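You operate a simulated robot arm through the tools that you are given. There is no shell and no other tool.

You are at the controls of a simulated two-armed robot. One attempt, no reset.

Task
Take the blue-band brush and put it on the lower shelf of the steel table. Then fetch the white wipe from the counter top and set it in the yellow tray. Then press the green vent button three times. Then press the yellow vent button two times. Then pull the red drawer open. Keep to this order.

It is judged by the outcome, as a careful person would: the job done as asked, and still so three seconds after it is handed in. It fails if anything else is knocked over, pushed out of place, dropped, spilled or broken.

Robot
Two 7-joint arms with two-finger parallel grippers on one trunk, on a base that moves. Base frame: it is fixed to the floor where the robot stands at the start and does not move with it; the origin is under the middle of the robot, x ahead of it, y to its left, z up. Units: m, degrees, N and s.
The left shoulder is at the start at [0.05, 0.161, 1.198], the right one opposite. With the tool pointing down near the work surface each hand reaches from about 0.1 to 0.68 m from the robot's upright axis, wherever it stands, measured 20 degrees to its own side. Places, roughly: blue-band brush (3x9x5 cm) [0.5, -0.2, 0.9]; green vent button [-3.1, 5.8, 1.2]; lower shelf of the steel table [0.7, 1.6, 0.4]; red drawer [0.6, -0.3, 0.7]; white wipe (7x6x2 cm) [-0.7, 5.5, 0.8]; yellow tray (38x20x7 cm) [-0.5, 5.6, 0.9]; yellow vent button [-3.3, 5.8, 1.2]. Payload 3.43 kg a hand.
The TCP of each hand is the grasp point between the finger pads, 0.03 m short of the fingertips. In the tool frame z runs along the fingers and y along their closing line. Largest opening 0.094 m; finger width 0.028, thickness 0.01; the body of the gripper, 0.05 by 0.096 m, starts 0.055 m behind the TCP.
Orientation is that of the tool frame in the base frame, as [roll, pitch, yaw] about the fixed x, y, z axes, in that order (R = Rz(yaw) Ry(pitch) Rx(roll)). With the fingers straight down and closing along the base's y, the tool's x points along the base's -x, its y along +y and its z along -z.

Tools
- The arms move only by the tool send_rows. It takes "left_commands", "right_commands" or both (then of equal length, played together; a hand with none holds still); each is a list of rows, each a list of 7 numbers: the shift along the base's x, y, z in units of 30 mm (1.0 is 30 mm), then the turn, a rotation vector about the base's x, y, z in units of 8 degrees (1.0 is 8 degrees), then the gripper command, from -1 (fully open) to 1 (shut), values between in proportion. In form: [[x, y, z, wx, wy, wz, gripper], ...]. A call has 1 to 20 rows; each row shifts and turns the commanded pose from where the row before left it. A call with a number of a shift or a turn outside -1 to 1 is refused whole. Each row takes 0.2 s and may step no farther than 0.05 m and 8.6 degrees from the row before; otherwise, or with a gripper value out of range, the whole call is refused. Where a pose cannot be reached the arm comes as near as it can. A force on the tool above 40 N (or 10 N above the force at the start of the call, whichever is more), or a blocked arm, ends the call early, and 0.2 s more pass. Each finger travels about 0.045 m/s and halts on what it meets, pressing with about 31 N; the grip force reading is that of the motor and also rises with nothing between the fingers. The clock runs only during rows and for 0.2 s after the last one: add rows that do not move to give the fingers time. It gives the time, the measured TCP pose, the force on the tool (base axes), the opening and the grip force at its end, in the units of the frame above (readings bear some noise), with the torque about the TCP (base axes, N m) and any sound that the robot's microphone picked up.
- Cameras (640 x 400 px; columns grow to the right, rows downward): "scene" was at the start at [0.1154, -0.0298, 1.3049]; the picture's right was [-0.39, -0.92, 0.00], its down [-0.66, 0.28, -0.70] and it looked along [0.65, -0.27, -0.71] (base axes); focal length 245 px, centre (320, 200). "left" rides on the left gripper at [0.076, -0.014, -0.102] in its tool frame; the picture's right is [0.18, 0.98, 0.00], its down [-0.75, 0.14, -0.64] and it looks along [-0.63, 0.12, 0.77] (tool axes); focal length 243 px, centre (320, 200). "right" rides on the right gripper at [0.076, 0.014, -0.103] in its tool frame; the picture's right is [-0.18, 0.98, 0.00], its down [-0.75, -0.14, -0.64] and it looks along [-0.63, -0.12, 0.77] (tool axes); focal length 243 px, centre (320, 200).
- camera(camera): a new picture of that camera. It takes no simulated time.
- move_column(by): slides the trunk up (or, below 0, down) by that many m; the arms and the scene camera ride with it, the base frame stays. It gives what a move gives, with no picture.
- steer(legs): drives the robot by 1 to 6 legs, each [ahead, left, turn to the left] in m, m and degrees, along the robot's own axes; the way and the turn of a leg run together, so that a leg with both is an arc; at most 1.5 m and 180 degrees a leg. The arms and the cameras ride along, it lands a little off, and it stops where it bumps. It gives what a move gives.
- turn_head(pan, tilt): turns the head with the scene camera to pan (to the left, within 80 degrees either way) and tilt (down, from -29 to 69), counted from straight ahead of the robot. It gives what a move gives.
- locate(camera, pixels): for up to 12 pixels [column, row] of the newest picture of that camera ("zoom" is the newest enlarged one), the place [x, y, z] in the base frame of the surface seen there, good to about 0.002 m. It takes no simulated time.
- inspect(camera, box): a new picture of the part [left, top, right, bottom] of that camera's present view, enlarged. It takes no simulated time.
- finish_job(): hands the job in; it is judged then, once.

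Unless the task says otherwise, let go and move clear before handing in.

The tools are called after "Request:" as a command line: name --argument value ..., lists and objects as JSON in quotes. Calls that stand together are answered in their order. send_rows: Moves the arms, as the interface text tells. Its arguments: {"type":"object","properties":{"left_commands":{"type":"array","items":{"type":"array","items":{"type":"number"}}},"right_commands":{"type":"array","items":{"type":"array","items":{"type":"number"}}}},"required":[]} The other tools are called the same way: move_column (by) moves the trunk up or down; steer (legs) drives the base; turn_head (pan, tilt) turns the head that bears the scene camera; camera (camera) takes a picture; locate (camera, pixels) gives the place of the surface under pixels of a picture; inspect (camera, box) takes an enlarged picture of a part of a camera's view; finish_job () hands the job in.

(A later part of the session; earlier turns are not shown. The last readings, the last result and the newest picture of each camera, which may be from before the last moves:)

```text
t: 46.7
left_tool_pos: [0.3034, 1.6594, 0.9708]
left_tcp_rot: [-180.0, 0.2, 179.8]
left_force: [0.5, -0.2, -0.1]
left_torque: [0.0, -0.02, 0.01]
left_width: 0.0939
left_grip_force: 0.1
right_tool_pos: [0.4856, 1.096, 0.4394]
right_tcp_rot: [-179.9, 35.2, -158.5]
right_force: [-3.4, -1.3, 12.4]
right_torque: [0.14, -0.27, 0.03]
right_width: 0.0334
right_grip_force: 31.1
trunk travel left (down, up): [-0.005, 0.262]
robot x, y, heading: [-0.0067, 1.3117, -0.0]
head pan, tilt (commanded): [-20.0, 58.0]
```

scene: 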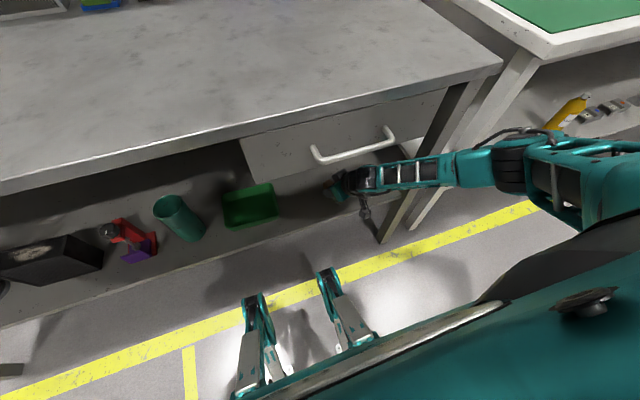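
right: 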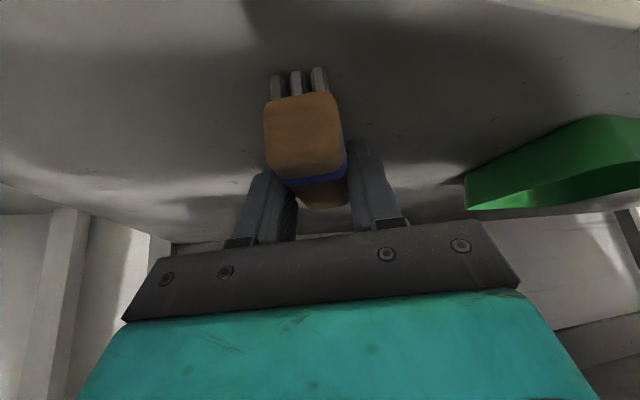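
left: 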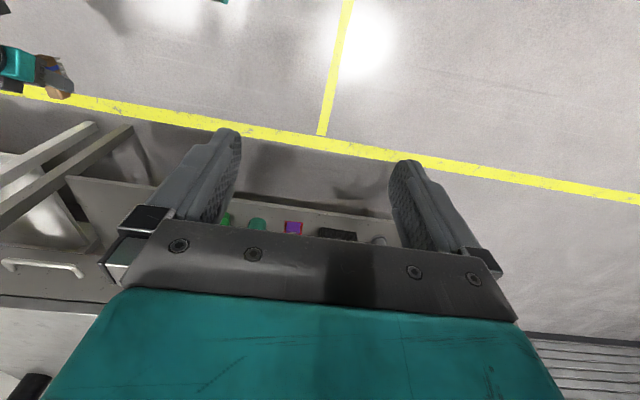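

A 12 N contact shows the brush resting on the shelf. I'll ease off 1 mm, open the fingers to about 0.066 m and slide straight back along the brush's axis.

Request:
send_rows --right_commands '[[0, 0, 0.03, 0, 0, 0, 1], [0, 0, 0, 0, 0, 0, 0.5], [0, 0, 0, 0, 0, 0, 0.2], [0, 0, 0, 0, 0, 0, -0.2], [0, 0, 0, 0, 0, 0, -0.5], [0, 0, 0, 0, 0, 0, -0.5], [0, 0, 0, 0, 0, 0, -0.5]]'

Request:
camera --camera "right"

```text
t: 48.3
left_tool_pos: [0.302, 1.6588, 0.9715]
left_tcp_rot: [-179.9, 0.0, 179.9]
left_force: [0.0, 0.2, 0.6]
left_torque: [0.02, -0.01, 0.0]
left_width: 0.094
left_grip_force: 0.1
right_tool_pos: [0.4837, 1.095, 0.4378]
right_tcp_rot: [180.0, 35.0, -158.6]
right_force: [0.7, 0.3, 0.4]
right_torque: [0.04, 0.02, -0.02]
right_width: 0.0706
right_grip_force: 0.1
trunk travel left (down, up): [-0.005, 0.262]
robot x, y, heading: [-0.0126, 1.3093, -0.2]
head pan, tilt (commanded): [-20.0, 58.0]
```

```text
taken
```

right: 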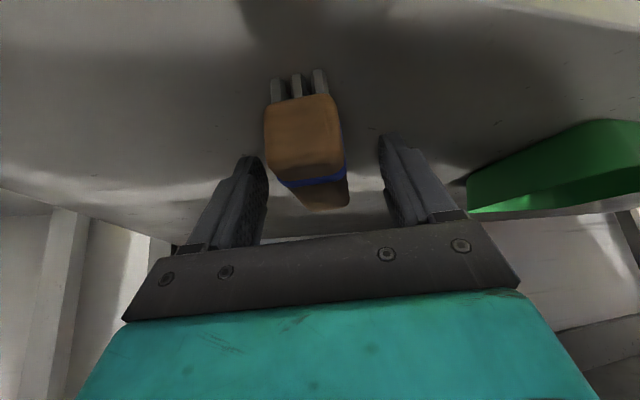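

The fingers are open on both sides of the brush, which stands upright on its bristles at (305,140). I'll slide the hand back along the brush axis.

Request:
send_rows --right_commands '[[-0.5, -0.2, 0.07, 0, 0, 0, -0.5], [-0.8, -0.31, 0.07, 0, 0, 0, -0.5], [-0.8, -0.31, 0.07, 0, 0, 0, -0.5], [-0.8, -0.31, 0.07, 0, 0, 0, -0.5], [-0.8, -0.31, 0.07, 0, 0, 0, -0.5], [-0.8, -0.31, 0.07, 0, 0, 0, -0.5], [0, 0, 0, 0, 0, 0, -0.5]]'

Request:
camera --camera "right"

Request:
camera --camera "scene"

```text
t: 49.9
left_tool_pos: [0.3035, 1.6583, 0.9709]
left_tcp_rot: [-179.9, 0.0, 179.8]
left_force: [0.3, 0.0, 0.3]
left_torque: [-0.01, 0.01, -0.02]
left_width: 0.0938
left_grip_force: 0.0
right_tool_pos: [0.3519, 1.0433, 0.4488]
right_tcp_rot: [180.0, 35.0, -158.4]
right_force: [0.1, -0.4, -0.4]
right_torque: [-0.01, 0.02, 0.03]
right_width: 0.0706
right_grip_force: 0.0
trunk travel left (down, up): [-0.005, 0.262]
robot x, y, heading: [-0.0127, 1.3139, -0.4]
head pan, tilt (commanded): [-20.0, 58.0]
```

```text
taken
```

right: 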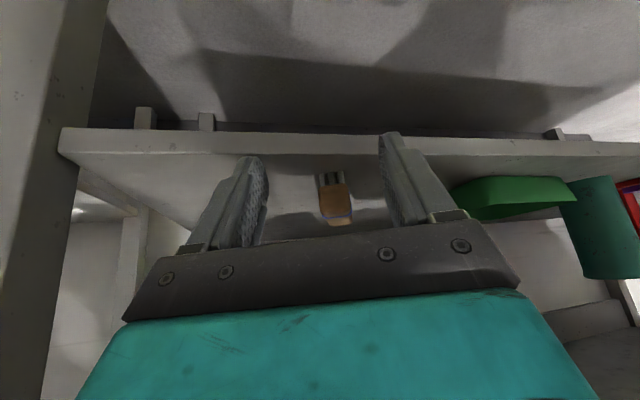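

```text
taken
```

scene: 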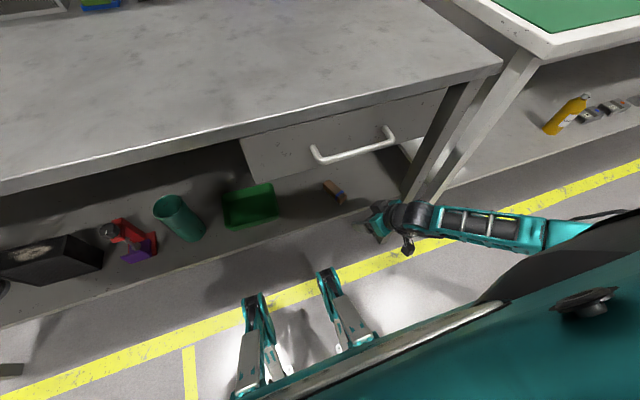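

The brush stands on the lower shelf at (335,190) in the scene view. I'll back away 0.45 m, then check it and raise the arm and trunk.

Request:
steer --legs '[[-0.45, 0, 0]]'

Request:
turn_head --pan -5 --tilt 45

Request:
camera --camera "scene"

Request:
inspect --camera "scene" --box '[240, 120, 440, 260]'

```text
t: 52.6
left_tool_pos: [-0.1444, 1.6612, 0.9708]
left_tcp_rot: [-179.9, 0.0, -179.3]
left_force: [0.8, 0.4, 0.4]
left_torque: [0.01, 0.01, -0.02]
left_width: 0.0941
left_grip_force: 0.1
right_tool_pos: [-0.0894, 1.0468, 0.4488]
right_tcp_rot: [-180.0, 35.0, -157.8]
right_force: [0.3, -0.2, 0.7]
right_torque: [-0.03, 0.0, 0.01]
right_width: 0.0704
right_grip_force: 0.1
trunk travel left (down, up): [-0.005, 0.262]
robot x, y, heading: [-0.4586, 1.3094, 0.3]
head pan, tilt (commanded): [-20.0, 58.0]
```

```text
t: 53.3
left_tool_pos: [-0.1456, 1.6623, 0.971]
left_tcp_rot: [-179.9, 0.0, -179.3]
left_force: [-0.3, 0.5, 0.3]
left_torque: [0.0, 0.0, -0.02]
left_width: 0.0943
left_grip_force: 0.1
right_tool_pos: [-0.0895, 1.0464, 0.4484]
right_tcp_rot: [180.0, 35.0, -157.8]
right_force: [0.0, 0.1, -0.8]
right_torque: [-0.01, 0.01, 0.0]
right_width: 0.0706
right_grip_force: 0.0
trunk travel left (down, up): [-0.005, 0.262]
robot x, y, heading: [-0.4582, 1.3095, 0.4]
head pan, tilt (commanded): [-5.0, 45.0]
```

```text
taken
```

scene: 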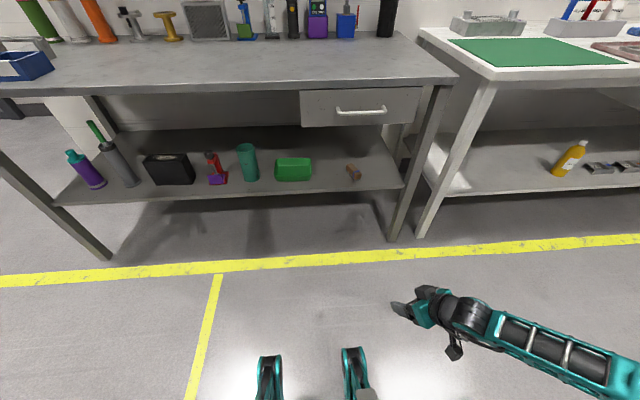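

```text
2.86 times, centred on (340, 190) of scene
```

zoom: 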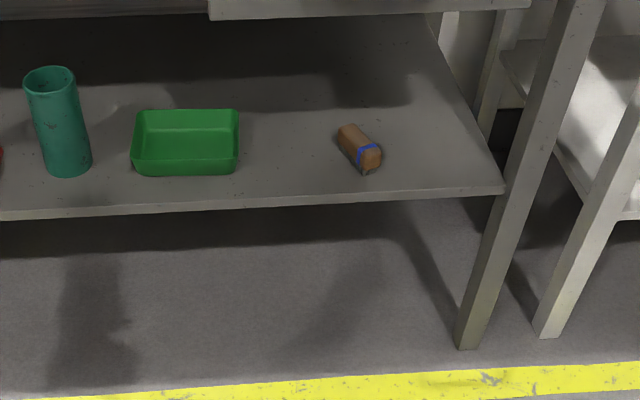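

The blue-band brush stands on the lower shelf at (360,150) in the zoom, and the tray and cup beside it haven't moved. I'll raise the trunk, bring the right hand up and straighten it for travelling.

Request:
move_column --by 0.22

Request:
send_rows --right_commands '[[0, 0, 0.9, 0, 0, 0, -0.5], [0, 0, 0.9, 0, 0, 0, -0.5], [0, 0, 0.9, 0, 0, 0, -0.5], [0, 0, 0.9, 0, 0, 0, -0.5], [0, 0, 0.9, -0.32, 0.81, 0, -0.5], [0, 0, 0.9, -0.32, 0.81, 0, -0.5], [0, 0, 0.9, -0.32, 0.81, 0, -0.5], [0, 0, 0.9, -0.32, 0.81, 0, -0.5], [0, 0, 0.9, -0.32, 0.81, 0, -0.5], [0, 0, 0.9, 0, 0, -0.9, -0.5], [-0.3, -0.5, 0.9, 0, 0, -0.9, -0.5], [-0.3, -0.5, 0.9, 0, 0, -0.9, -0.5], [-0.3, -0.5, 0.9, 0, 0, 0, -0.5], [-0.3, -0.5, 0.9, 0, 0, 0, -0.5], [0, 0, 0, 0, 0, 0, -0.5]]'

Request:
turn_head --pan 75 --tilt 15

Request:
camera --camera "scene"

```text
t: 55.7
left_tool_pos: [-0.1469, 1.6611, 1.1915]
left_tcp_rot: [-179.9, 0.0, -179.3]
left_force: [0.0, 0.5, 0.0]
left_torque: [0.0, 0.01, 0.01]
left_width: 0.094
left_grip_force: 0.1
right_tool_pos: [-0.0895, 1.0463, 0.6684]
right_tcp_rot: [-180.0, 35.0, -157.8]
right_force: [-0.3, -0.2, -0.5]
right_torque: [0.0, -0.02, -0.03]
right_width: 0.0706
right_grip_force: 0.0
trunk travel left (down, up): [-0.225, 0.042]
robot x, y, heading: [-0.4569, 1.3117, 0.6]
head pan, tilt (commanded): [-5.0, 45.0]
```

```text
t: 58.9
left_tool_pos: [-0.1457, 1.6612, 1.1905]
left_tcp_rot: [-179.9, 0.0, -179.3]
left_force: [0.0, -0.8, -0.5]
left_torque: [-0.01, 0.05, 0.01]
left_width: 0.0941
left_grip_force: 0.0
right_tool_pos: [-0.1253, 0.9863, 1.0473]
right_tcp_rot: [179.6, 0.1, -179.5]
right_force: [-0.2, -0.8, 0.8]
right_torque: [0.01, -0.01, -0.01]
right_width: 0.0706
right_grip_force: 0.1
trunk travel left (down, up): [-0.225, 0.042]
robot x, y, heading: [-0.4574, 1.3108, 0.8]
head pan, tilt (commanded): [-5.0, 45.0]
```

```text
t: 60.4
left_tool_pos: [-0.1459, 1.6616, 1.1908]
left_tcp_rot: [-179.9, 0.0, -179.3]
left_force: [0.0, 0.3, 0.0]
left_torque: [-0.02, -0.02, 0.0]
left_width: 0.0937
left_grip_force: 0.1
right_tool_pos: [-0.1258, 0.9875, 1.0462]
right_tcp_rot: [179.6, 0.1, -179.5]
right_force: [-0.7, 0.3, -1.1]
right_torque: [0.0, 0.01, -0.03]
right_width: 0.0708
right_grip_force: 0.0
trunk travel left (down, up): [-0.225, 0.042]
robot x, y, heading: [-0.4539, 1.3113, 0.5]
head pan, tilt (commanded): [75.0, 15.0]
```

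```text
taken
```

scene: 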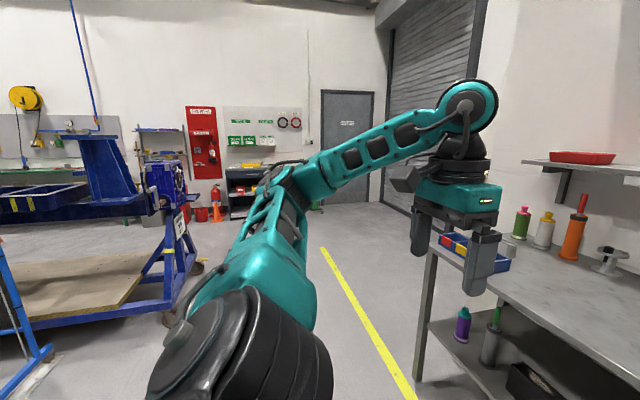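

The far wall has the cabinet that should hold the tray at about (245,185). I'll turn left 90° on the spot to face it and look.

Request:
steer --legs '[[0, 0, 90]]'

Request:
turn_head --pan 0 --tilt 20

Request:
camera --camera "scene"

```text
t: 64.7
left_tool_pos: [-0.8158, 1.6126, 1.1911]
left_tcp_rot: [-180.0, 0.0, -87.9]
left_force: [0.2, 0.3, -0.2]
left_torque: [-0.02, -0.02, 0.0]
left_width: 0.0939
left_grip_force: 0.0
right_tool_pos: [-0.1423, 1.6491, 1.0474]
right_tcp_rot: [179.6, 0.1, -88.2]
right_force: [0.4, -0.2, -0.2]
right_torque: [-0.02, 0.0, 0.01]
right_width: 0.0705
right_grip_force: 0.0
trunk travel left (down, up): [-0.225, 0.042]
robot x, y, heading: [-0.4565, 1.308, 91.9]
head pan, tilt (commanded): [75.0, 15.0]
```

```text
t: 66.2
left_tool_pos: [-0.8171, 1.6128, 1.1897]
left_tcp_rot: [-179.9, 0.0, -88.0]
left_force: [0.2, 0.4, -0.3]
left_torque: [-0.02, 0.02, 0.04]
left_width: 0.0941
left_grip_force: 0.0
right_tool_pos: [-0.1414, 1.6495, 1.0469]
right_tcp_rot: [179.7, 0.1, -88.1]
right_force: [0.9, 0.6, -0.3]
right_torque: [0.0, -0.03, -0.02]
right_width: 0.0705
right_grip_force: 0.2
trunk travel left (down, up): [-0.225, 0.042]
robot x, y, heading: [-0.4543, 1.3113, 91.9]
head pan, tilt (commanded): [0.0, 20.0]
```

```text
taken
```

scene: 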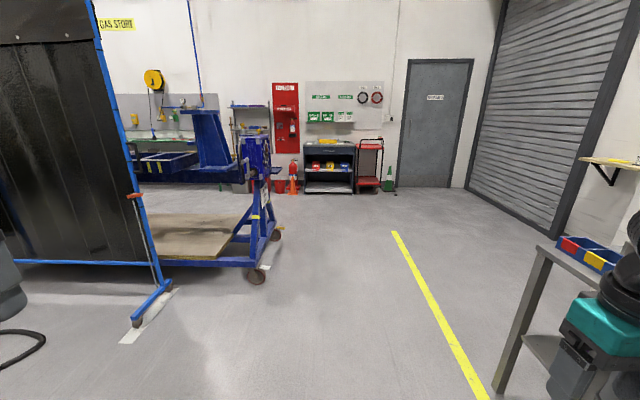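

The way ahead to the black cabinet at (330,165) looks clear, passing right of the blue stand's wheel at (257,277). I'll measure those.

Request:
locate --camera "scene" --pixels '[[257, 280], [278, 235], [265, 160], [330, 145], [330, 192], [305, 190], [355, 190], [292, 185], [370, 150], [388, 180], [495, 390], [160, 320]]'

Request:
inspect --camera "scene" --box '[240, 80, 420, 200]'

Request:
inspect --camera "scene" --box '[100, 60, 300, 200]'

```text
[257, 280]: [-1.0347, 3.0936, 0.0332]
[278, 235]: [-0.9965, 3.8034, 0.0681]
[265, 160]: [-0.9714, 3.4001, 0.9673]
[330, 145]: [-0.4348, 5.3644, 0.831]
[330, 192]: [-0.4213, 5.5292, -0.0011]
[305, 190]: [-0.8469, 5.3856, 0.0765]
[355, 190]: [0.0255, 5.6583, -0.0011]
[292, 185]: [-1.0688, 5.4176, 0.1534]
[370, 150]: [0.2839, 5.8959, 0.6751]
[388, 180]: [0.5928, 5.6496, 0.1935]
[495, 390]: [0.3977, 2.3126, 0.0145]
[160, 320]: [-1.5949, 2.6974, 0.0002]
```

```text
3.33 times, centred on (330, 140) of scene
```

zoom: 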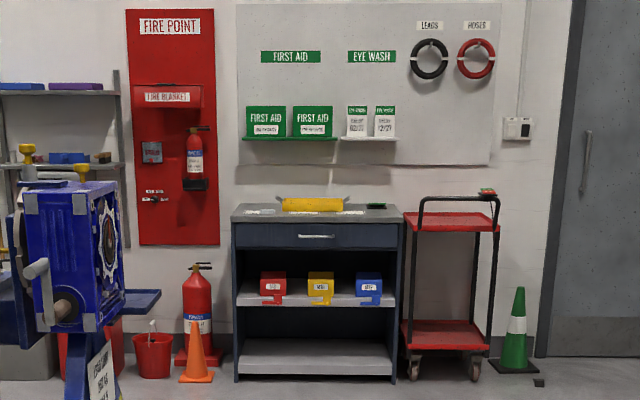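

```text
2.86 times, centred on (200, 130) of scene
```

zoom: 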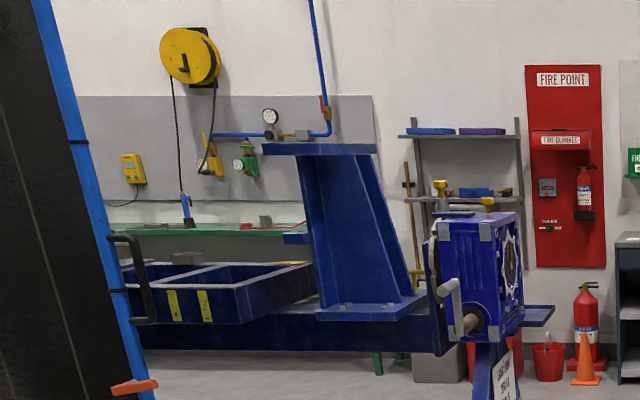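

The stand's right side is at x≈-0.97 and the cabinet front at y≈5.36. I'll go ahead 1.2 m, sidestep right 0.3 m to give the stand a wide berth, and go ahead 1.4 m.

Request:
steer --legs '[[1.2, 0, -1.9], [0, -0.3, 0], [1.4, 0, 0]]'

Request:
turn_head --pan 10 --tilt 25

Request:
camera --camera "scene"

```text
t: 81.6
left_tool_pos: [-0.6042, 4.2059, 1.1912]
left_tcp_rot: [-179.9, -0.1, -87.6]
left_force: [0.1, -0.1, 0.6]
left_torque: [-0.01, 0.01, 0.03]
left_width: 0.0943
left_grip_force: 0.0
right_tool_pos: [0.0683, 4.2453, 1.0471]
right_tcp_rot: [179.6, 0.1, -88.1]
right_force: [-0.5, -0.3, -0.3]
right_torque: [0.01, -0.02, 0.0]
right_width: 0.0705
right_grip_force: 0.1
trunk travel left (down, up): [-0.225, 0.042]
robot x, y, heading: [-0.2484, 3.9061, 92.2]
head pan, tilt (commanded): [0.0, 20.0]
```

```text
t: 82.3
left_tool_pos: [-0.6043, 4.2062, 1.1915]
left_tcp_rot: [-179.9, 0.1, -87.7]
left_force: [0.7, 0.2, -0.2]
left_torque: [0.07, 0.03, 0.01]
left_width: 0.0939
left_grip_force: 0.0
right_tool_pos: [0.0683, 4.2445, 1.0463]
right_tcp_rot: [179.6, 0.1, -88.0]
right_force: [-0.4, 0.4, 1.9]
right_torque: [0.0, 0.01, 0.02]
right_width: 0.0703
right_grip_force: 0.1
trunk travel left (down, up): [-0.225, 0.042]
robot x, y, heading: [-0.2474, 3.9028, 92.0]
head pan, tilt (commanded): [10.0, 25.0]
```

```text
taken
```

scene: 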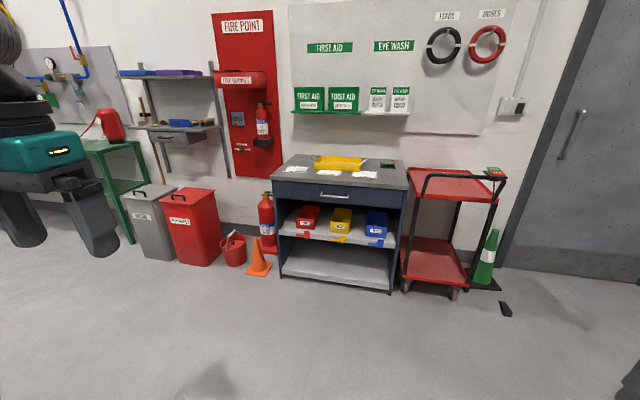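

I'm past the stand and the cabinet is ahead at (345,180), with the yellow tray and several small white things on top. I'll zoom in on the top.

Request:
inspect --camera "scene" --box '[265, 145, 415, 215]'

Request:
locate --camera "scene" --pixels '[[298, 170], [330, 173], [362, 175], [338, 163], [282, 178], [400, 185], [388, 165], [258, 260], [405, 280], [335, 196], [315, 155], [365, 158]]'

```text
4.27 times, centred on (340, 180) of scene
```

zoom: 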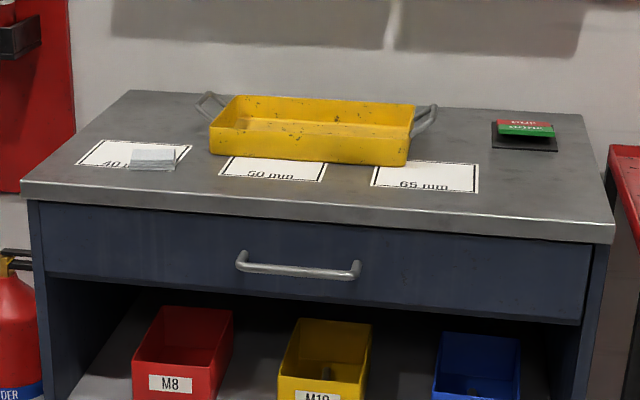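

```text
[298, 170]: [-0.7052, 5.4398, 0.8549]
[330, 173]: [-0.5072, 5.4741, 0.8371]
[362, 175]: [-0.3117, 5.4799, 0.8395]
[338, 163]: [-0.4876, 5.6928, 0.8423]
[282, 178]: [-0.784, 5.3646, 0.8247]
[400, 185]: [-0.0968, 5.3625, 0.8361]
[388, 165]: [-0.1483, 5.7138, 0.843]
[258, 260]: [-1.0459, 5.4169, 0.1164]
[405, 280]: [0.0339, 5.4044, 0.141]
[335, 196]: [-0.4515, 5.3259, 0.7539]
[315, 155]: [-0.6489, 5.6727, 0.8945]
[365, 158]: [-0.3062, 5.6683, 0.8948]
```

The white wipe lies on the "40 mm" card at about (-0.705, 5.44, 0.855), and the yellow tray spans x≈-0.65 to -0.31 behind the cards. I'll drive up so the left hand can reach both, stopping short of the cabinet.

Request:
steer --legs '[[0.6, 0, -2], [0, 0.16, 0], [0.4, 0, 0]]'

Request:
turn_head --pan 10 --tilt 50

Request:
camera --camera "scene"

```text
t: 89.5
left_tool_pos: [-0.7582, 5.2335, 1.191]
left_tcp_rot: [-179.9, 0.0, -90.1]
left_force: [-0.1, -0.6, 0.1]
left_torque: [0.0, -0.03, -0.04]
left_width: 0.0938
left_grip_force: 0.0
right_tool_pos: [-0.0839, 5.2432, 1.0464]
right_tcp_rot: [179.5, 0.0, -90.3]
right_force: [-0.4, -0.3, 0.3]
right_torque: [-0.01, -0.02, -0.02]
right_width: 0.0705
right_grip_force: 0.1
trunk travel left (down, up): [-0.225, 0.042]
robot x, y, heading: [-0.4119, 4.9184, 89.8]
head pan, tilt (commanded): [10.0, 25.0]
```

```text
t: 90.4
left_tool_pos: [-0.7591, 5.2322, 1.1906]
left_tcp_rot: [-179.9, 0.1, -90.2]
left_force: [-1.0, 0.1, 0.7]
left_torque: [0.05, -0.02, 0.0]
left_width: 0.0937
left_grip_force: 0.0
right_tool_pos: [-0.0845, 5.2441, 1.0459]
right_tcp_rot: [179.6, 0.2, -90.4]
right_force: [0.4, 0.3, 0.3]
right_torque: [0.0, -0.01, -0.02]
right_width: 0.0704
right_grip_force: 0.1
trunk travel left (down, up): [-0.225, 0.042]
robot x, y, heading: [-0.4107, 4.9172, 89.6]
head pan, tilt (commanded): [10.0, 50.0]
```

```text
taken
```

scene: 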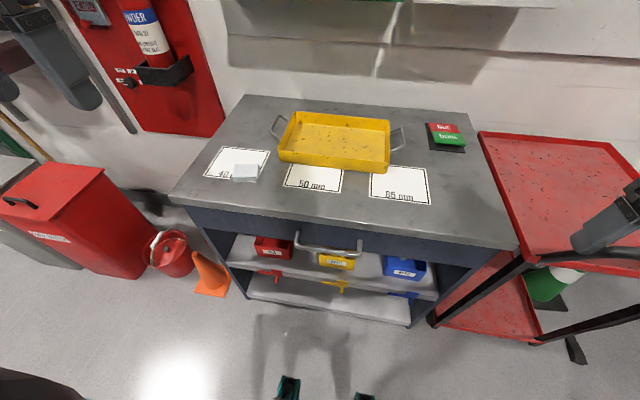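

I have a clear view: the wipe is at (245,172) and the tray at (335,140). I'll zoom in and measure both.

Request:
inspect --camera "scene" --box '[190, 90, 430, 220]'

Request:
inspect --camera "scene" --box '[195, 140, 295, 200]'

```text
2.67 times, centred on (310, 155) of scene
```

zoom: 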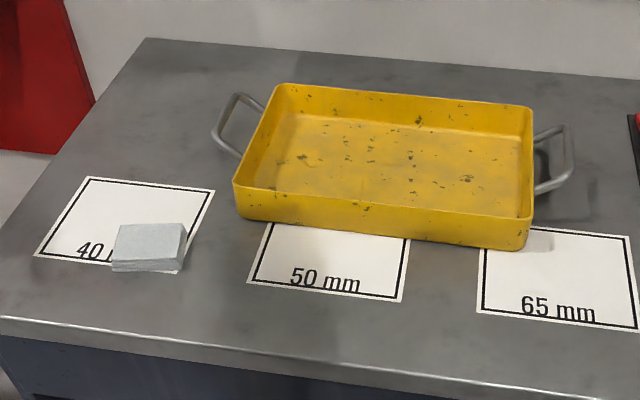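

```text
6.40 times, centred on (245, 170) of scene
```

zoom: 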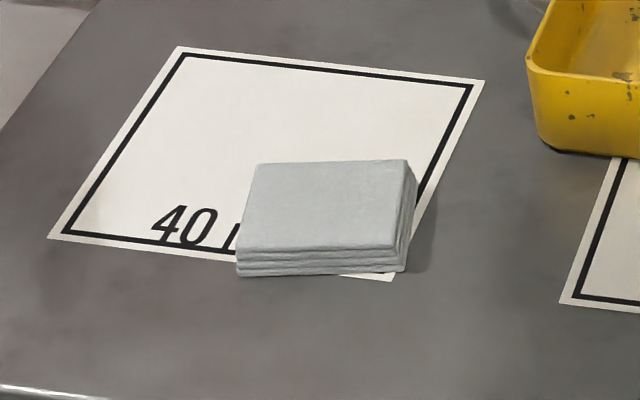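

Request:
locate --camera "zoom" --pixels '[[258, 167], [405, 162], [392, 245], [240, 247], [325, 205], [240, 274], [390, 270], [350, 265], [220, 290], [410, 230], [545, 120], [100, 220]]'

Request:
locate --camera "scene" --pixels '[[290, 115], [388, 124], [280, 155], [386, 167], [335, 135], [320, 150], [300, 150], [275, 125], [403, 140], [330, 120]]'

```text
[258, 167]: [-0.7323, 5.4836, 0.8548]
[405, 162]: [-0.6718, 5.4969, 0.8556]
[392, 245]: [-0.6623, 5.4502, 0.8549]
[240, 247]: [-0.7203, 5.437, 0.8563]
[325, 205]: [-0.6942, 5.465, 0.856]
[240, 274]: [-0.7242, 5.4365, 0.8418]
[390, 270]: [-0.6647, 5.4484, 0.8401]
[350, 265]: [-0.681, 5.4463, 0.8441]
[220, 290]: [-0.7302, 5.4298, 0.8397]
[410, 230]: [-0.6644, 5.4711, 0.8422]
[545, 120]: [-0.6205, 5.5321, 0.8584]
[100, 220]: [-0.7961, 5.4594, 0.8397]
```

```text
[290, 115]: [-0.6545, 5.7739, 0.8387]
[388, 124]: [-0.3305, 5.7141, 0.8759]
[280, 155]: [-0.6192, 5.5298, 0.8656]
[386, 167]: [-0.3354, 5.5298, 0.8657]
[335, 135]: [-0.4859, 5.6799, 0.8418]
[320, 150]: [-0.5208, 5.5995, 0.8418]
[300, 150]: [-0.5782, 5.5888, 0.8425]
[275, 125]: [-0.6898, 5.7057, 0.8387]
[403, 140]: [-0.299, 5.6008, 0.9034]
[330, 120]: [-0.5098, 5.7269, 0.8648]
```

The wipe is centred at about (-0.697, 5.467), turned 12.6°, roughly 6×5 cm with its top at z=0.855; the tray floor is at z≈0.842. I'll roll 6 cm nearer, then bring the left hand above the wipe at its yaw.

Request:
steer --legs '[[0.06, 0, 0]]'

Request:
send_rows --left_commands '[[0.2, 0.6, -0.8, 0, 0, 0.4, -1], [0.2, 0.6, -0.8, 0, 0, 0.4, -1], [0.2, 0.6, -0.8, 0, 0, 0.4, -1], [0.2, 0.6, -0.8, 0, 0, 0.4, -1], [0.2, 0.6, -0.8, 0, 0, 0, -1], [0.2, 0.6, -0.8, 0, 0, 0, -1], [0.2, 0.6, -0.8, 0, 0, 0, -1], [0.2, 0.6, -0.8, 0, 0, 0, -1], [0.2, 0.6, -0.8, 0, 0, 0, -1], [0.2, 0.4, -0.8, 0, 0, 0, -1], [0, 0, 0, 0, 0, 0, -1]]'

Request:
camera --camera "scene"

Request:
camera --camera "left"

```text
t: 91.4
left_tool_pos: [-0.7593, 5.2933, 1.1914]
left_tcp_rot: [-179.9, 0.0, -90.2]
left_force: [-1.0, -0.2, 0.2]
left_torque: [-0.01, 0.0, 0.02]
left_width: 0.0939
left_grip_force: 0.0
right_tool_pos: [-0.0842, 5.3031, 1.0464]
right_tcp_rot: [179.6, 0.1, -90.5]
right_force: [0.3, -0.8, 0.6]
right_torque: [-0.01, 0.01, 0.02]
right_width: 0.0704
right_grip_force: 0.0
trunk travel left (down, up): [-0.225, 0.042]
robot x, y, heading: [-0.4162, 4.9798, 89.5]
head pan, tilt (commanded): [10.0, 50.0]
```

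```text
t: 93.8
left_tool_pos: [-0.6975, 5.4669, 0.951]
left_tcp_rot: [-180.0, 0.1, -77.5]
left_force: [-0.8, 0.1, 0.5]
left_torque: [0.01, -0.03, 0.0]
left_width: 0.0938
left_grip_force: 0.1
right_tool_pos: [-0.0843, 5.3025, 1.0464]
right_tcp_rot: [179.6, 0.2, -90.5]
right_force: [-0.6, 0.3, -0.8]
right_torque: [0.01, -0.01, 0.01]
right_width: 0.0704
right_grip_force: 0.1
trunk travel left (down, up): [-0.225, 0.042]
robot x, y, heading: [-0.415, 4.9772, 89.5]
head pan, tilt (commanded): [10.0, 50.0]
```

```text
taken
```

scene: 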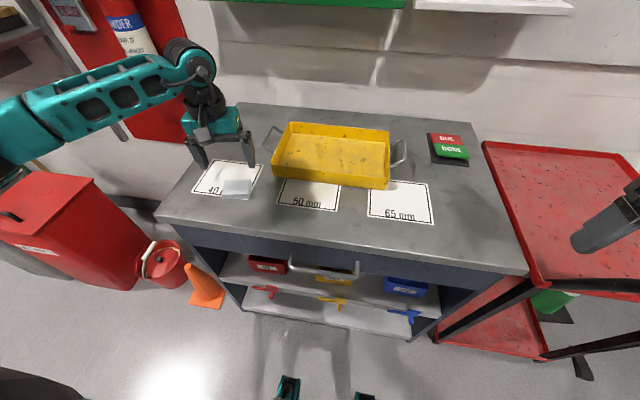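

```text
taken
```

left: 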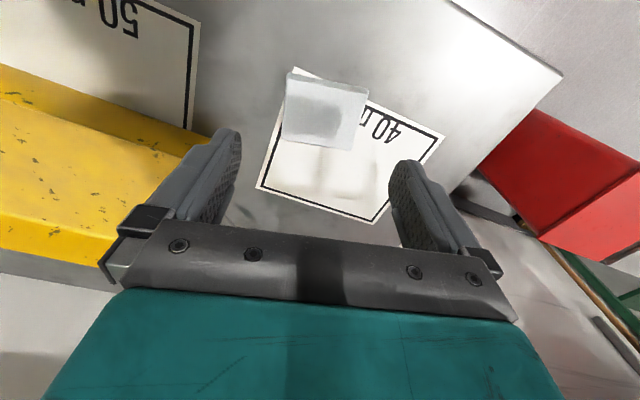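

The hand is above the wipe. I'll check its position with the left camera, where the wipe shows around (325,112).

Request:
locate --camera "left" --pixels '[[290, 78], [366, 92], [356, 147], [286, 132], [325, 112], [300, 130], [250, 100]]'

Request:
inspect --camera "scene" --box '[180, 110, 300, 210]'

```text
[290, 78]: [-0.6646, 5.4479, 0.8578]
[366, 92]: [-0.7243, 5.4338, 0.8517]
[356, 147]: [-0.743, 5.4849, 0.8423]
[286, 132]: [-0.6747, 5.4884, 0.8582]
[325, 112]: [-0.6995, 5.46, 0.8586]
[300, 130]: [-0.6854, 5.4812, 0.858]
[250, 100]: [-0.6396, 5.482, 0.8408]
```

```text
4.00 times, centred on (240, 160) of scene
```

zoom: 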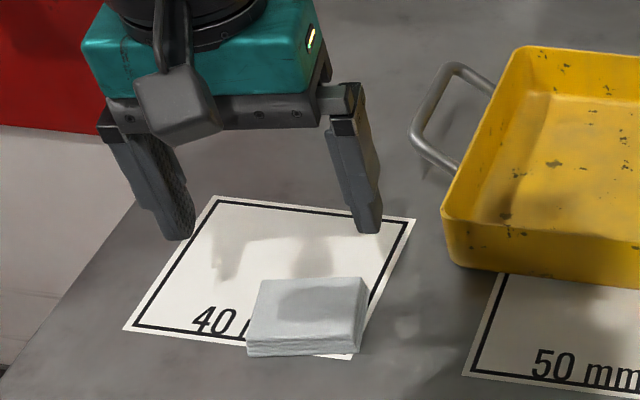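

Both cameras agree on the wipe at about (-0.698, 5.466). I'll lower to z≈0.872, with the tips just above the card, and close on it.

Request:
send_rows --left_commands '[[0, 0, -0.8, 0, 0, 0, -1], [0, 0, -0.8, 0, 0, 0, -1], [0, 0, -0.6, 0, 0, 0, -1], [0, 0, -0.3, 0, 0, 0, -1], [0, 0, -0.1, 0, 0, 0, -1], [0, 0, 0, 0, 0, 0, -1]]'

Request:
camera --camera "left"

Request:
inspect --camera "scene" --box '[180, 110, 300, 210]'

```text
t: 95.2
left_tool_pos: [-0.6985, 5.4679, 0.8737]
left_tcp_rot: [-179.9, 0.1, -77.5]
left_force: [-0.3, -0.2, -0.4]
left_torque: [0.0, 0.02, 0.02]
left_width: 0.094
left_grip_force: 0.1
right_tool_pos: [-0.0846, 5.3028, 1.0461]
right_tcp_rot: [179.6, 0.2, -90.5]
right_force: [-0.4, 0.3, 0.4]
right_torque: [0.01, -0.03, -0.01]
right_width: 0.0706
right_grip_force: 0.0
trunk travel left (down, up): [-0.225, 0.042]
robot x, y, heading: [-0.4109, 4.9768, 89.5]
head pan, tilt (commanded): [10.0, 50.0]
```

```text
taken
```

left: 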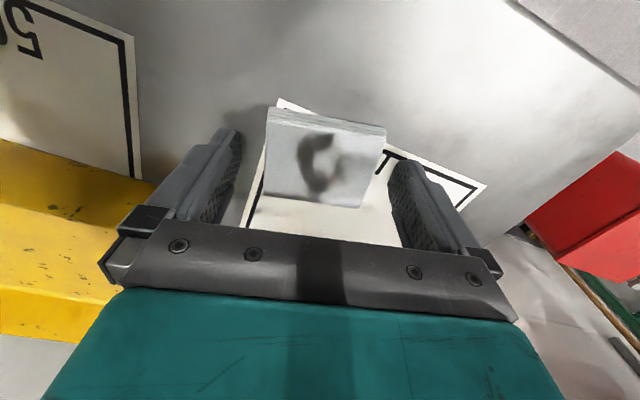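

```text
4.00 times, centred on (240, 160) of scene
```

zoom: 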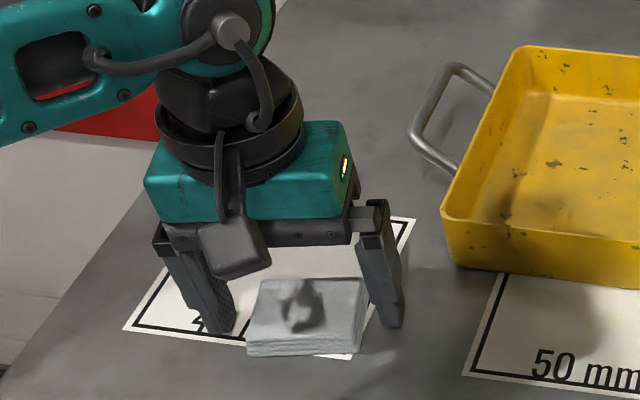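

The fingers straddle the wipe. Before closing I'll check in the left view that they're centred on it.

Request:
locate --camera "left" --pixels '[[270, 122], [382, 134], [358, 204], [266, 192], [320, 160]]'

```text
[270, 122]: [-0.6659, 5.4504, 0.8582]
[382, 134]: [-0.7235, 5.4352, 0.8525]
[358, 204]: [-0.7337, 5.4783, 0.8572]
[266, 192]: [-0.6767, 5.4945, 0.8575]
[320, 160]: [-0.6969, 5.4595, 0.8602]
```

The wipe's centre is within 3 mm of the grasp point. I'll shift by that, lower 1.5 mm and close.

Request:
send_rows --left_commands '[[0, -0.1, -0.05, 0, 0, 0, -1], [0, 0, 0, 0, 0, 0, -0.7], [0, 0, 0, 0, 0, 0, -0.4], [0, 0, 0, 0, 0, 0, -0.1], [0, 0, 0, 0, 0, 0, 0.3], [0, 0, 0, 0, 0, 0, 0.6], [0, 0, 0, 0, 0, 0, 0.6], [0, 0, 0, 0, 0, 0, 0.6]]'

Request:
camera --camera "left"

```text
t: 97.0
left_tool_pos: [-0.6976, 5.4627, 0.8728]
left_tcp_rot: [-179.9, 0.1, -77.6]
left_force: [0.3, -0.2, -0.6]
left_torque: [-0.02, 0.01, -0.02]
left_width: 0.0665
left_grip_force: 31.1
right_tool_pos: [-0.0832, 5.3031, 1.0459]
right_tcp_rot: [179.6, 0.1, -90.5]
right_force: [-0.2, -0.3, 0.8]
right_torque: [-0.03, 0.03, 0.02]
right_width: 0.0703
right_grip_force: 0.1
trunk travel left (down, up): [-0.225, 0.042]
robot x, y, heading: [-0.4133, 4.9736, 89.6]
head pan, tilt (commanded): [10.0, 50.0]
```

```text
taken
```

left: 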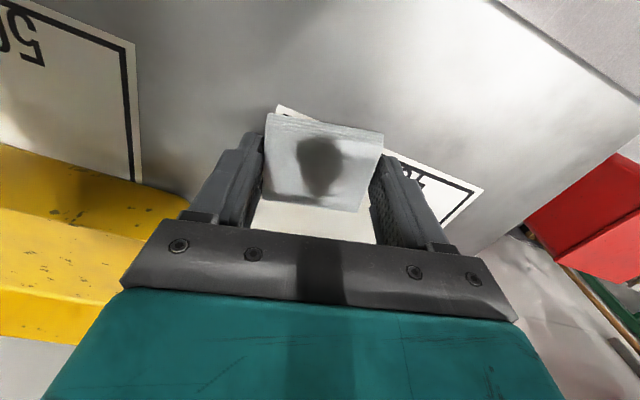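

The wipe is held: opening 0.0665 m at 31 N. I'll lift it 10 cm and check.

Request:
send_rows --left_commands '[[0, 0, 0.3, 0, 0, 0, 0.6], [0, 0, 0.7, 0, 0, 0, 0.6], [0, 0, 0.8, 0, 0, 0, 0.6], [0, 0, 0.8, 0, 0, 0, 0.6], [0, 0, 0.8, 0, 0, 0, 0.6], [0, 0, 0, 0, 0, 0, 0.6]]'

Request:
camera --camera "left"

Request:
camera --camera "scene"

```text
t: 98.4
left_tool_pos: [-0.7008, 5.4669, 0.9758]
left_tcp_rot: [-179.9, 0.0, -77.4]
left_force: [0.6, -0.1, -0.4]
left_torque: [0.0, 0.03, -0.01]
left_width: 0.0664
left_grip_force: 31.0
right_tool_pos: [-0.0841, 5.3032, 1.0464]
right_tcp_rot: [179.5, 0.2, -90.5]
right_force: [-0.2, 0.4, 0.1]
right_torque: [0.01, 0.02, -0.02]
right_width: 0.0705
right_grip_force: 0.0
trunk travel left (down, up): [-0.225, 0.042]
robot x, y, heading: [-0.4138, 4.9763, 89.7]
head pan, tilt (commanded): [10.0, 50.0]
```

```text
taken
```

left: 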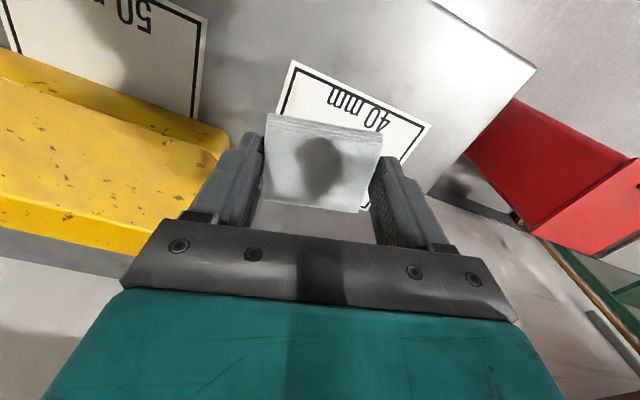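

```text
taken
```

scene: 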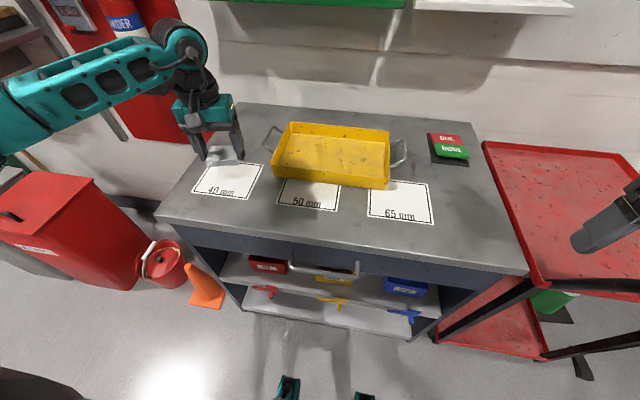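

The wipe is up and the card stayed put. I'll carry it over the middle of the tray at about (-0.50, 5.615), squaring it up on the way.

Request:
send_rows --left_commands '[[0, 0, 0.7, 0, 0, 0, 0.6], [0.8, 0.6, 0, 0, 0, -0.4, 0.6], [0.8, 0.6, 0, 0, 0, -0.4, 0.6], [0.8, 0.6, 0, 0, 0, -0.4, 0.6], [0.8, 0.6, 0, 0, 0, -0.4, 0.6], [0.8, 0.6, 0, 0, 0, 0, 0.6], [0.8, 0.6, 0, 0, 0, 0, 0.6], [0.8, 0.6, 0, 0, 0, 0, 0.6], [0.8, 0.6, 0, 0, 0, 0, 0.6], [0.3, 0.1, 0, 0, 0, 0, 0.6], [0, 0, 0, 0, 0, 0, 0.6]]'

Request:
camera --camera "left"

Request:
camera --camera "scene"

```text
t: 100.8
left_tool_pos: [-0.497, 5.6087, 0.9953]
left_tcp_rot: [180.0, 0.2, -90.3]
left_force: [0.2, 0.1, 0.0]
left_torque: [-0.03, -0.03, 0.04]
left_width: 0.0667
left_grip_force: 31.6
right_tool_pos: [-0.0833, 5.3028, 1.0465]
right_tcp_rot: [179.6, 0.2, -90.5]
right_force: [0.1, 0.3, 0.2]
right_torque: [-0.03, -0.01, 0.0]
right_width: 0.0705
right_grip_force: 0.0
trunk travel left (down, up): [-0.225, 0.042]
robot x, y, heading: [-0.4118, 4.9765, 89.7]
head pan, tilt (commanded): [10.0, 50.0]
```

```text
taken
```

left: 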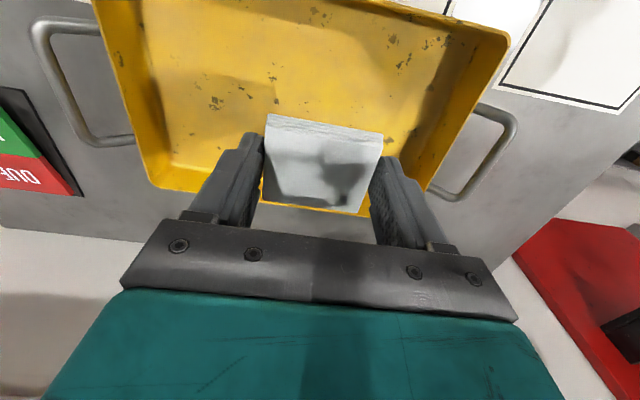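

```text
taken
```

scene: 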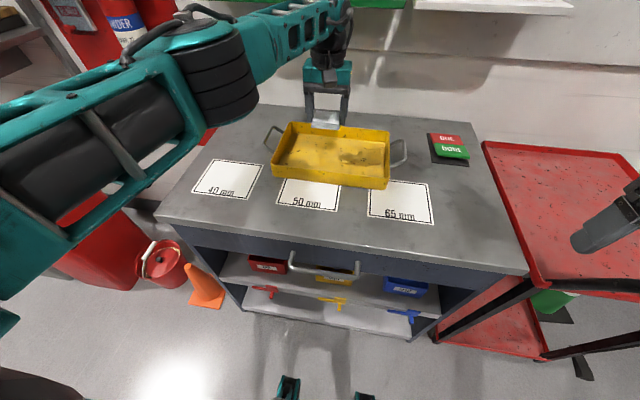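

The wipe is over the tray. I'll check the tray's inner bounds in the left view, then lower it to the floor at z≈0.842.

Request:
locate --camera "left" --pixels '[[180, 160], [155, 130], [430, 150], [400, 60], [220, 60], [250, 110], [160, 185], [440, 180], [300, 30], [370, 215]]'

```text
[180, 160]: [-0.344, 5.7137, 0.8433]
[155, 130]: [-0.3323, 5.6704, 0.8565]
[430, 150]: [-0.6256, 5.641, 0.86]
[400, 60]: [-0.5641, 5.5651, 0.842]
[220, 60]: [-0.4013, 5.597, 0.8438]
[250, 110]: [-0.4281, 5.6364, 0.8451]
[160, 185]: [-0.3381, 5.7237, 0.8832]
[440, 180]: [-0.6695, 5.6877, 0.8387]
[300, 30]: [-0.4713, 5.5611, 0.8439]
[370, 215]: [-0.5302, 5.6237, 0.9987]
```

The tray's inside spans x≈-0.62 to -0.33 and y≈5.54 to 5.72, so the wipe fits well. I'll lower it gently, slowing near the floor.

Request:
send_rows --left_commands '[[0.1, 0.3, -0.6, 0, 0, 0, 0.6], [0.1, 0.1, -0.8, 0, 0, 0, 0.6], [0, 0, -0.8, 0, 0, 0, 0.6], [0, 0, -0.8, 0, 0, 0, 0.6], [0, 0, -0.5, 0, 0, 0, 0.6], [0, 0, -0.3, 0, 0, 0, 0.6], [0, 0, -0.13, 0, 0, 0, 0.6], [0, 0, 0, 0, 0, 0, 0.6]]'

Request:
camera --camera "left"

```text
t: 102.6
left_tool_pos: [-0.5002, 5.598, 0.8864]
left_tcp_rot: [180.0, 0.0, -90.3]
left_force: [-0.1, 0.4, -0.4]
left_torque: [0.01, 0.01, 0.01]
left_width: 0.0665
left_grip_force: 30.4
left hand out of reach, approached as far as the arm can: row 1, 2, 4, 5
right_tool_pos: [-0.0845, 5.3026, 1.0471]
right_tcp_rot: [179.6, 0.2, -90.4]
right_force: [-0.1, 0.5, 0.9]
right_torque: [0.01, 0.02, 0.01]
right_width: 0.0703
right_grip_force: 0.0
trunk travel left (down, up): [-0.225, 0.042]
robot x, y, heading: [-0.4096, 4.9804, 89.5]
head pan, tilt (commanded): [10.0, 50.0]
```

```text
taken
```

left: 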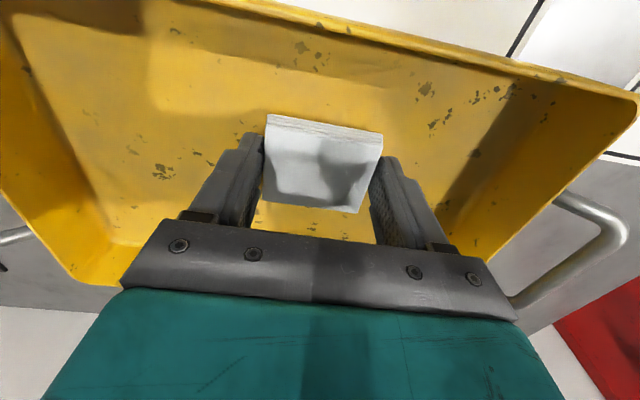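

The hand is at the edge of its reach with the wipe about 1 cm above the floor. I'll pull back 1 cm in y and lower the rest.

Request:
send_rows --left_commands '[[0, -0.35, 0, 0, 0, 0, 0.6], [0, 0, -0.2, 0, 0, 0, 0.6], [0, 0, -0.12, 0, 0, 0, 0.6], [0, 0, 0, 0, 0, 0, 0.6]]'

```text
t: 103.6
left_tool_pos: [-0.499, 5.59, 0.8772]
left_tcp_rot: [-180.0, 0.2, -90.2]
left_force: [1.6, -0.9, 7.9]
left_torque: [-0.02, 0.03, -0.03]
left_width: 0.0666
left_grip_force: 31.0
right_tool_pos: [-0.0833, 5.3017, 1.0466]
right_tcp_rot: [179.6, 0.1, -90.5]
right_force: [0.4, -0.5, -0.3]
right_torque: [0.0, 0.02, -0.01]
right_width: 0.0706
right_grip_force: 0.1
trunk travel left (down, up): [-0.225, 0.042]
robot x, y, heading: [-0.4119, 4.9791, 89.2]
head pan, tilt (commanded): [10.0, 50.0]
```

An 8 N contact means the wipe is on the tray floor. I'll open the fingers and rise straight up.

Request:
send_rows --left_commands '[[0, 0, 0, 0, 0, 0, -0.5], [0, 0, 0, 0, 0, 0, -0.8], [0, 0, 0, 0, 0, 0, -1], [0, 0, 0, 0, 0, 0, -1], [0, 0, 0.3, 0, 0, 0, -1], [0, -0.1, 0.8, 0, 0, 0, -1], [0, -0.1, 0.9, 0, 0, 0, -1], [0, -0.2, 0.9, 0, 0, 0, -1], [0, -0.3, 0.9, 0, 0, 0, -1], [0, 0, 0, 0, 0, 0, -1]]'

Request:
camera --camera "left"

Request:
camera --camera "scene"

```text
t: 105.8
left_tool_pos: [-0.5017, 5.5679, 0.9883]
left_tcp_rot: [179.9, 0.0, -90.3]
left_force: [-0.7, -0.6, 0.4]
left_torque: [-0.01, 0.01, -0.02]
left_width: 0.0942
left_grip_force: 0.1
right_tool_pos: [-0.0828, 5.3013, 1.0458]
right_tcp_rot: [179.6, 0.1, -90.5]
right_force: [0.2, 0.1, -0.3]
right_torque: [0.0, 0.0, 0.0]
right_width: 0.0705
right_grip_force: 0.1
trunk travel left (down, up): [-0.225, 0.042]
robot x, y, heading: [-0.4113, 4.976, 89.9]
head pan, tilt (commanded): [10.0, 50.0]
```

```text
taken
```

left: 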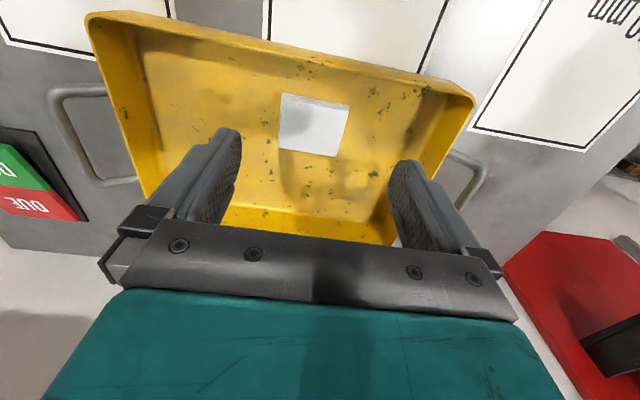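

```text
taken
```

scene: 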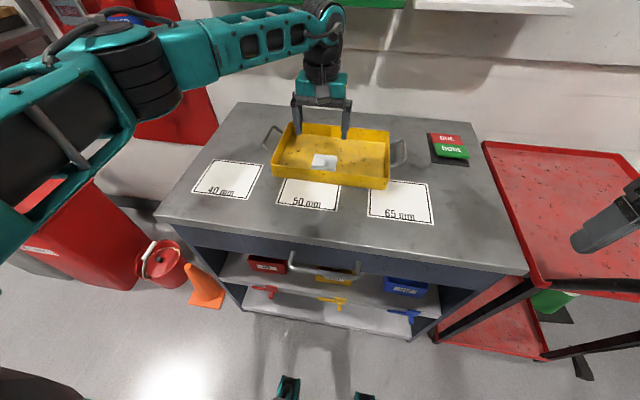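

The wipe lies flat in the tray at (324,161) and the tray hasn't moved. I'll raise and retract the left hand, then back off and look left for the vent buttons.

Request:
send_rows --left_commands '[[0, -0.3, 0.9, 0, 0, 0, -1], [0, -0.5, 0.9, 0, 0, 0, -1], [0, -0.8, 0.9, 0, 0, 0, -1], [-0.6, -0.9, 0.9, 0, 0, 0, -1], [-0.8, -0.9, 0.9, 0, 0, 0, -1], [-0.8, -0.9, 0.6, 0, 0, 0, -1], [-0.8, -0.9, 0, 0, 0, 0, -1], [-0.8, -0.9, 0, 0, 0, 0, -1], [-0.8, -0.9, 0, 0, 0, 0, -1], [-0.8, -0.9, 0, 0, 0, 0, -1], [0, 0, 0, 0, 0, 0, -1]]'

Request:
steer --legs '[[-0.3, 0, 0]]'

Request:
turn_head --pan 70 --tilt 20

Request:
camera --camera "scene"

```text
t: 108.2
left_tool_pos: [-0.6598, 5.332, 1.1438]
left_tcp_rot: [180.0, 0.2, -90.3]
left_force: [0.4, 1.2, 0.3]
left_torque: [0.0, 0.02, -0.01]
left_width: 0.0938
left_grip_force: 0.0
right_tool_pos: [-0.0833, 5.3031, 1.0463]
right_tcp_rot: [179.7, 0.2, -90.5]
right_force: [0.0, -0.7, -0.6]
right_torque: [0.03, 0.01, 0.03]
right_width: 0.0705
right_grip_force: 0.1
trunk travel left (down, up): [-0.225, 0.042]
robot x, y, heading: [-0.4137, 4.9748, 89.7]
head pan, tilt (commanded): [10.0, 50.0]
```

```text
t: 110.2
left_tool_pos: [-0.6601, 5.0327, 1.1448]
left_tcp_rot: [-179.9, 0.1, -90.5]
left_force: [-0.1, 0.1, 0.1]
left_torque: [0.03, 0.0, -0.02]
left_width: 0.094
left_grip_force: 0.2
right_tool_pos: [-0.0861, 5.0021, 1.0479]
right_tcp_rot: [179.6, 0.2, -90.7]
right_force: [-0.3, 0.5, 0.8]
right_torque: [-0.01, 0.01, -0.01]
right_width: 0.0702
right_grip_force: 0.0
trunk travel left (down, up): [-0.225, 0.042]
robot x, y, heading: [-0.4183, 4.6788, 89.4]
head pan, tilt (commanded): [10.0, 50.0]
```

```text
t: 111.5
left_tool_pos: [-0.6599, 5.0339, 1.1441]
left_tcp_rot: [-179.9, 0.1, -90.6]
left_force: [0.0, -0.2, 0.9]
left_torque: [0.0, 0.02, -0.01]
left_width: 0.094
left_grip_force: 0.1
right_tool_pos: [-0.085, 5.0009, 1.0457]
right_tcp_rot: [179.7, 0.2, -90.7]
right_force: [-0.3, -0.4, -0.4]
right_torque: [0.01, 0.01, 0.02]
right_width: 0.0705
right_grip_force: 0.1
trunk travel left (down, up): [-0.225, 0.042]
robot x, y, heading: [-0.416, 4.6784, 89.5]
head pan, tilt (commanded): [70.0, 20.0]
```

```text
taken
```

scene: 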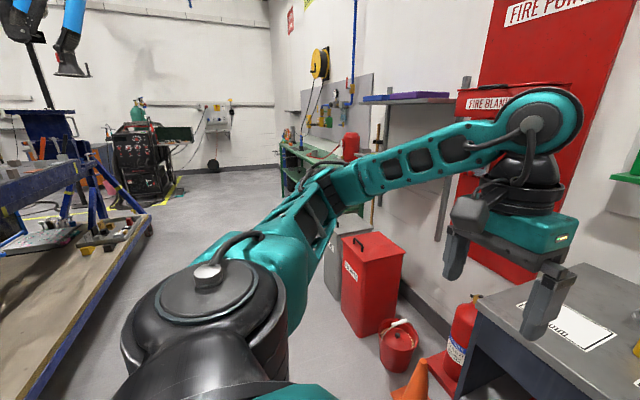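

There's an aisle between the blue stand on the left and the bins and green bench on the right. I'll measure both sides.

Request:
locate --camera "scene" --pixels '[[150, 225], [60, 390], [100, 300], [345, 310], [400, 335], [410, 390], [330, 280], [290, 170], [300, 150], [150, 200], [230, 180], [205, 165]]'

Request:
inspect --camera "scene" --box '[260, 40, 420, 200]'

```text
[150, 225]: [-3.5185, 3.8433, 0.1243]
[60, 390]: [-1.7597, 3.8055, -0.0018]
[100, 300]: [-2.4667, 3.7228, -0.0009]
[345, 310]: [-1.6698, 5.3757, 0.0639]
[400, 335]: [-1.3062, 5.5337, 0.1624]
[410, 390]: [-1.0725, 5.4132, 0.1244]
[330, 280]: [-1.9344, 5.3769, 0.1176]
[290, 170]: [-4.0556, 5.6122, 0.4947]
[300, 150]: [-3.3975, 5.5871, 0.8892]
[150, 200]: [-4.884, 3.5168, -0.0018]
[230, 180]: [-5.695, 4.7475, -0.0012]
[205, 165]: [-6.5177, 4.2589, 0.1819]
```

```text
2.50 times, centred on (340, 120) of scene
```

zoom: 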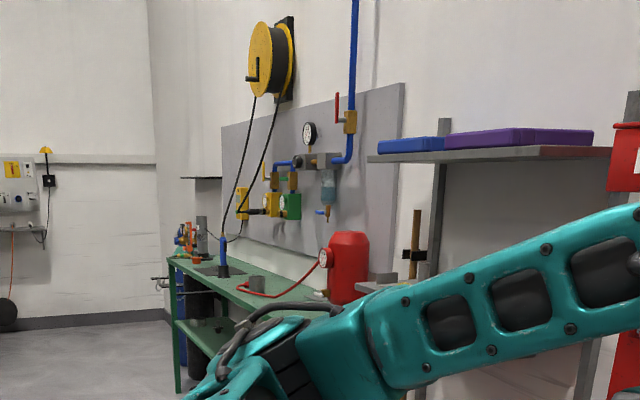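

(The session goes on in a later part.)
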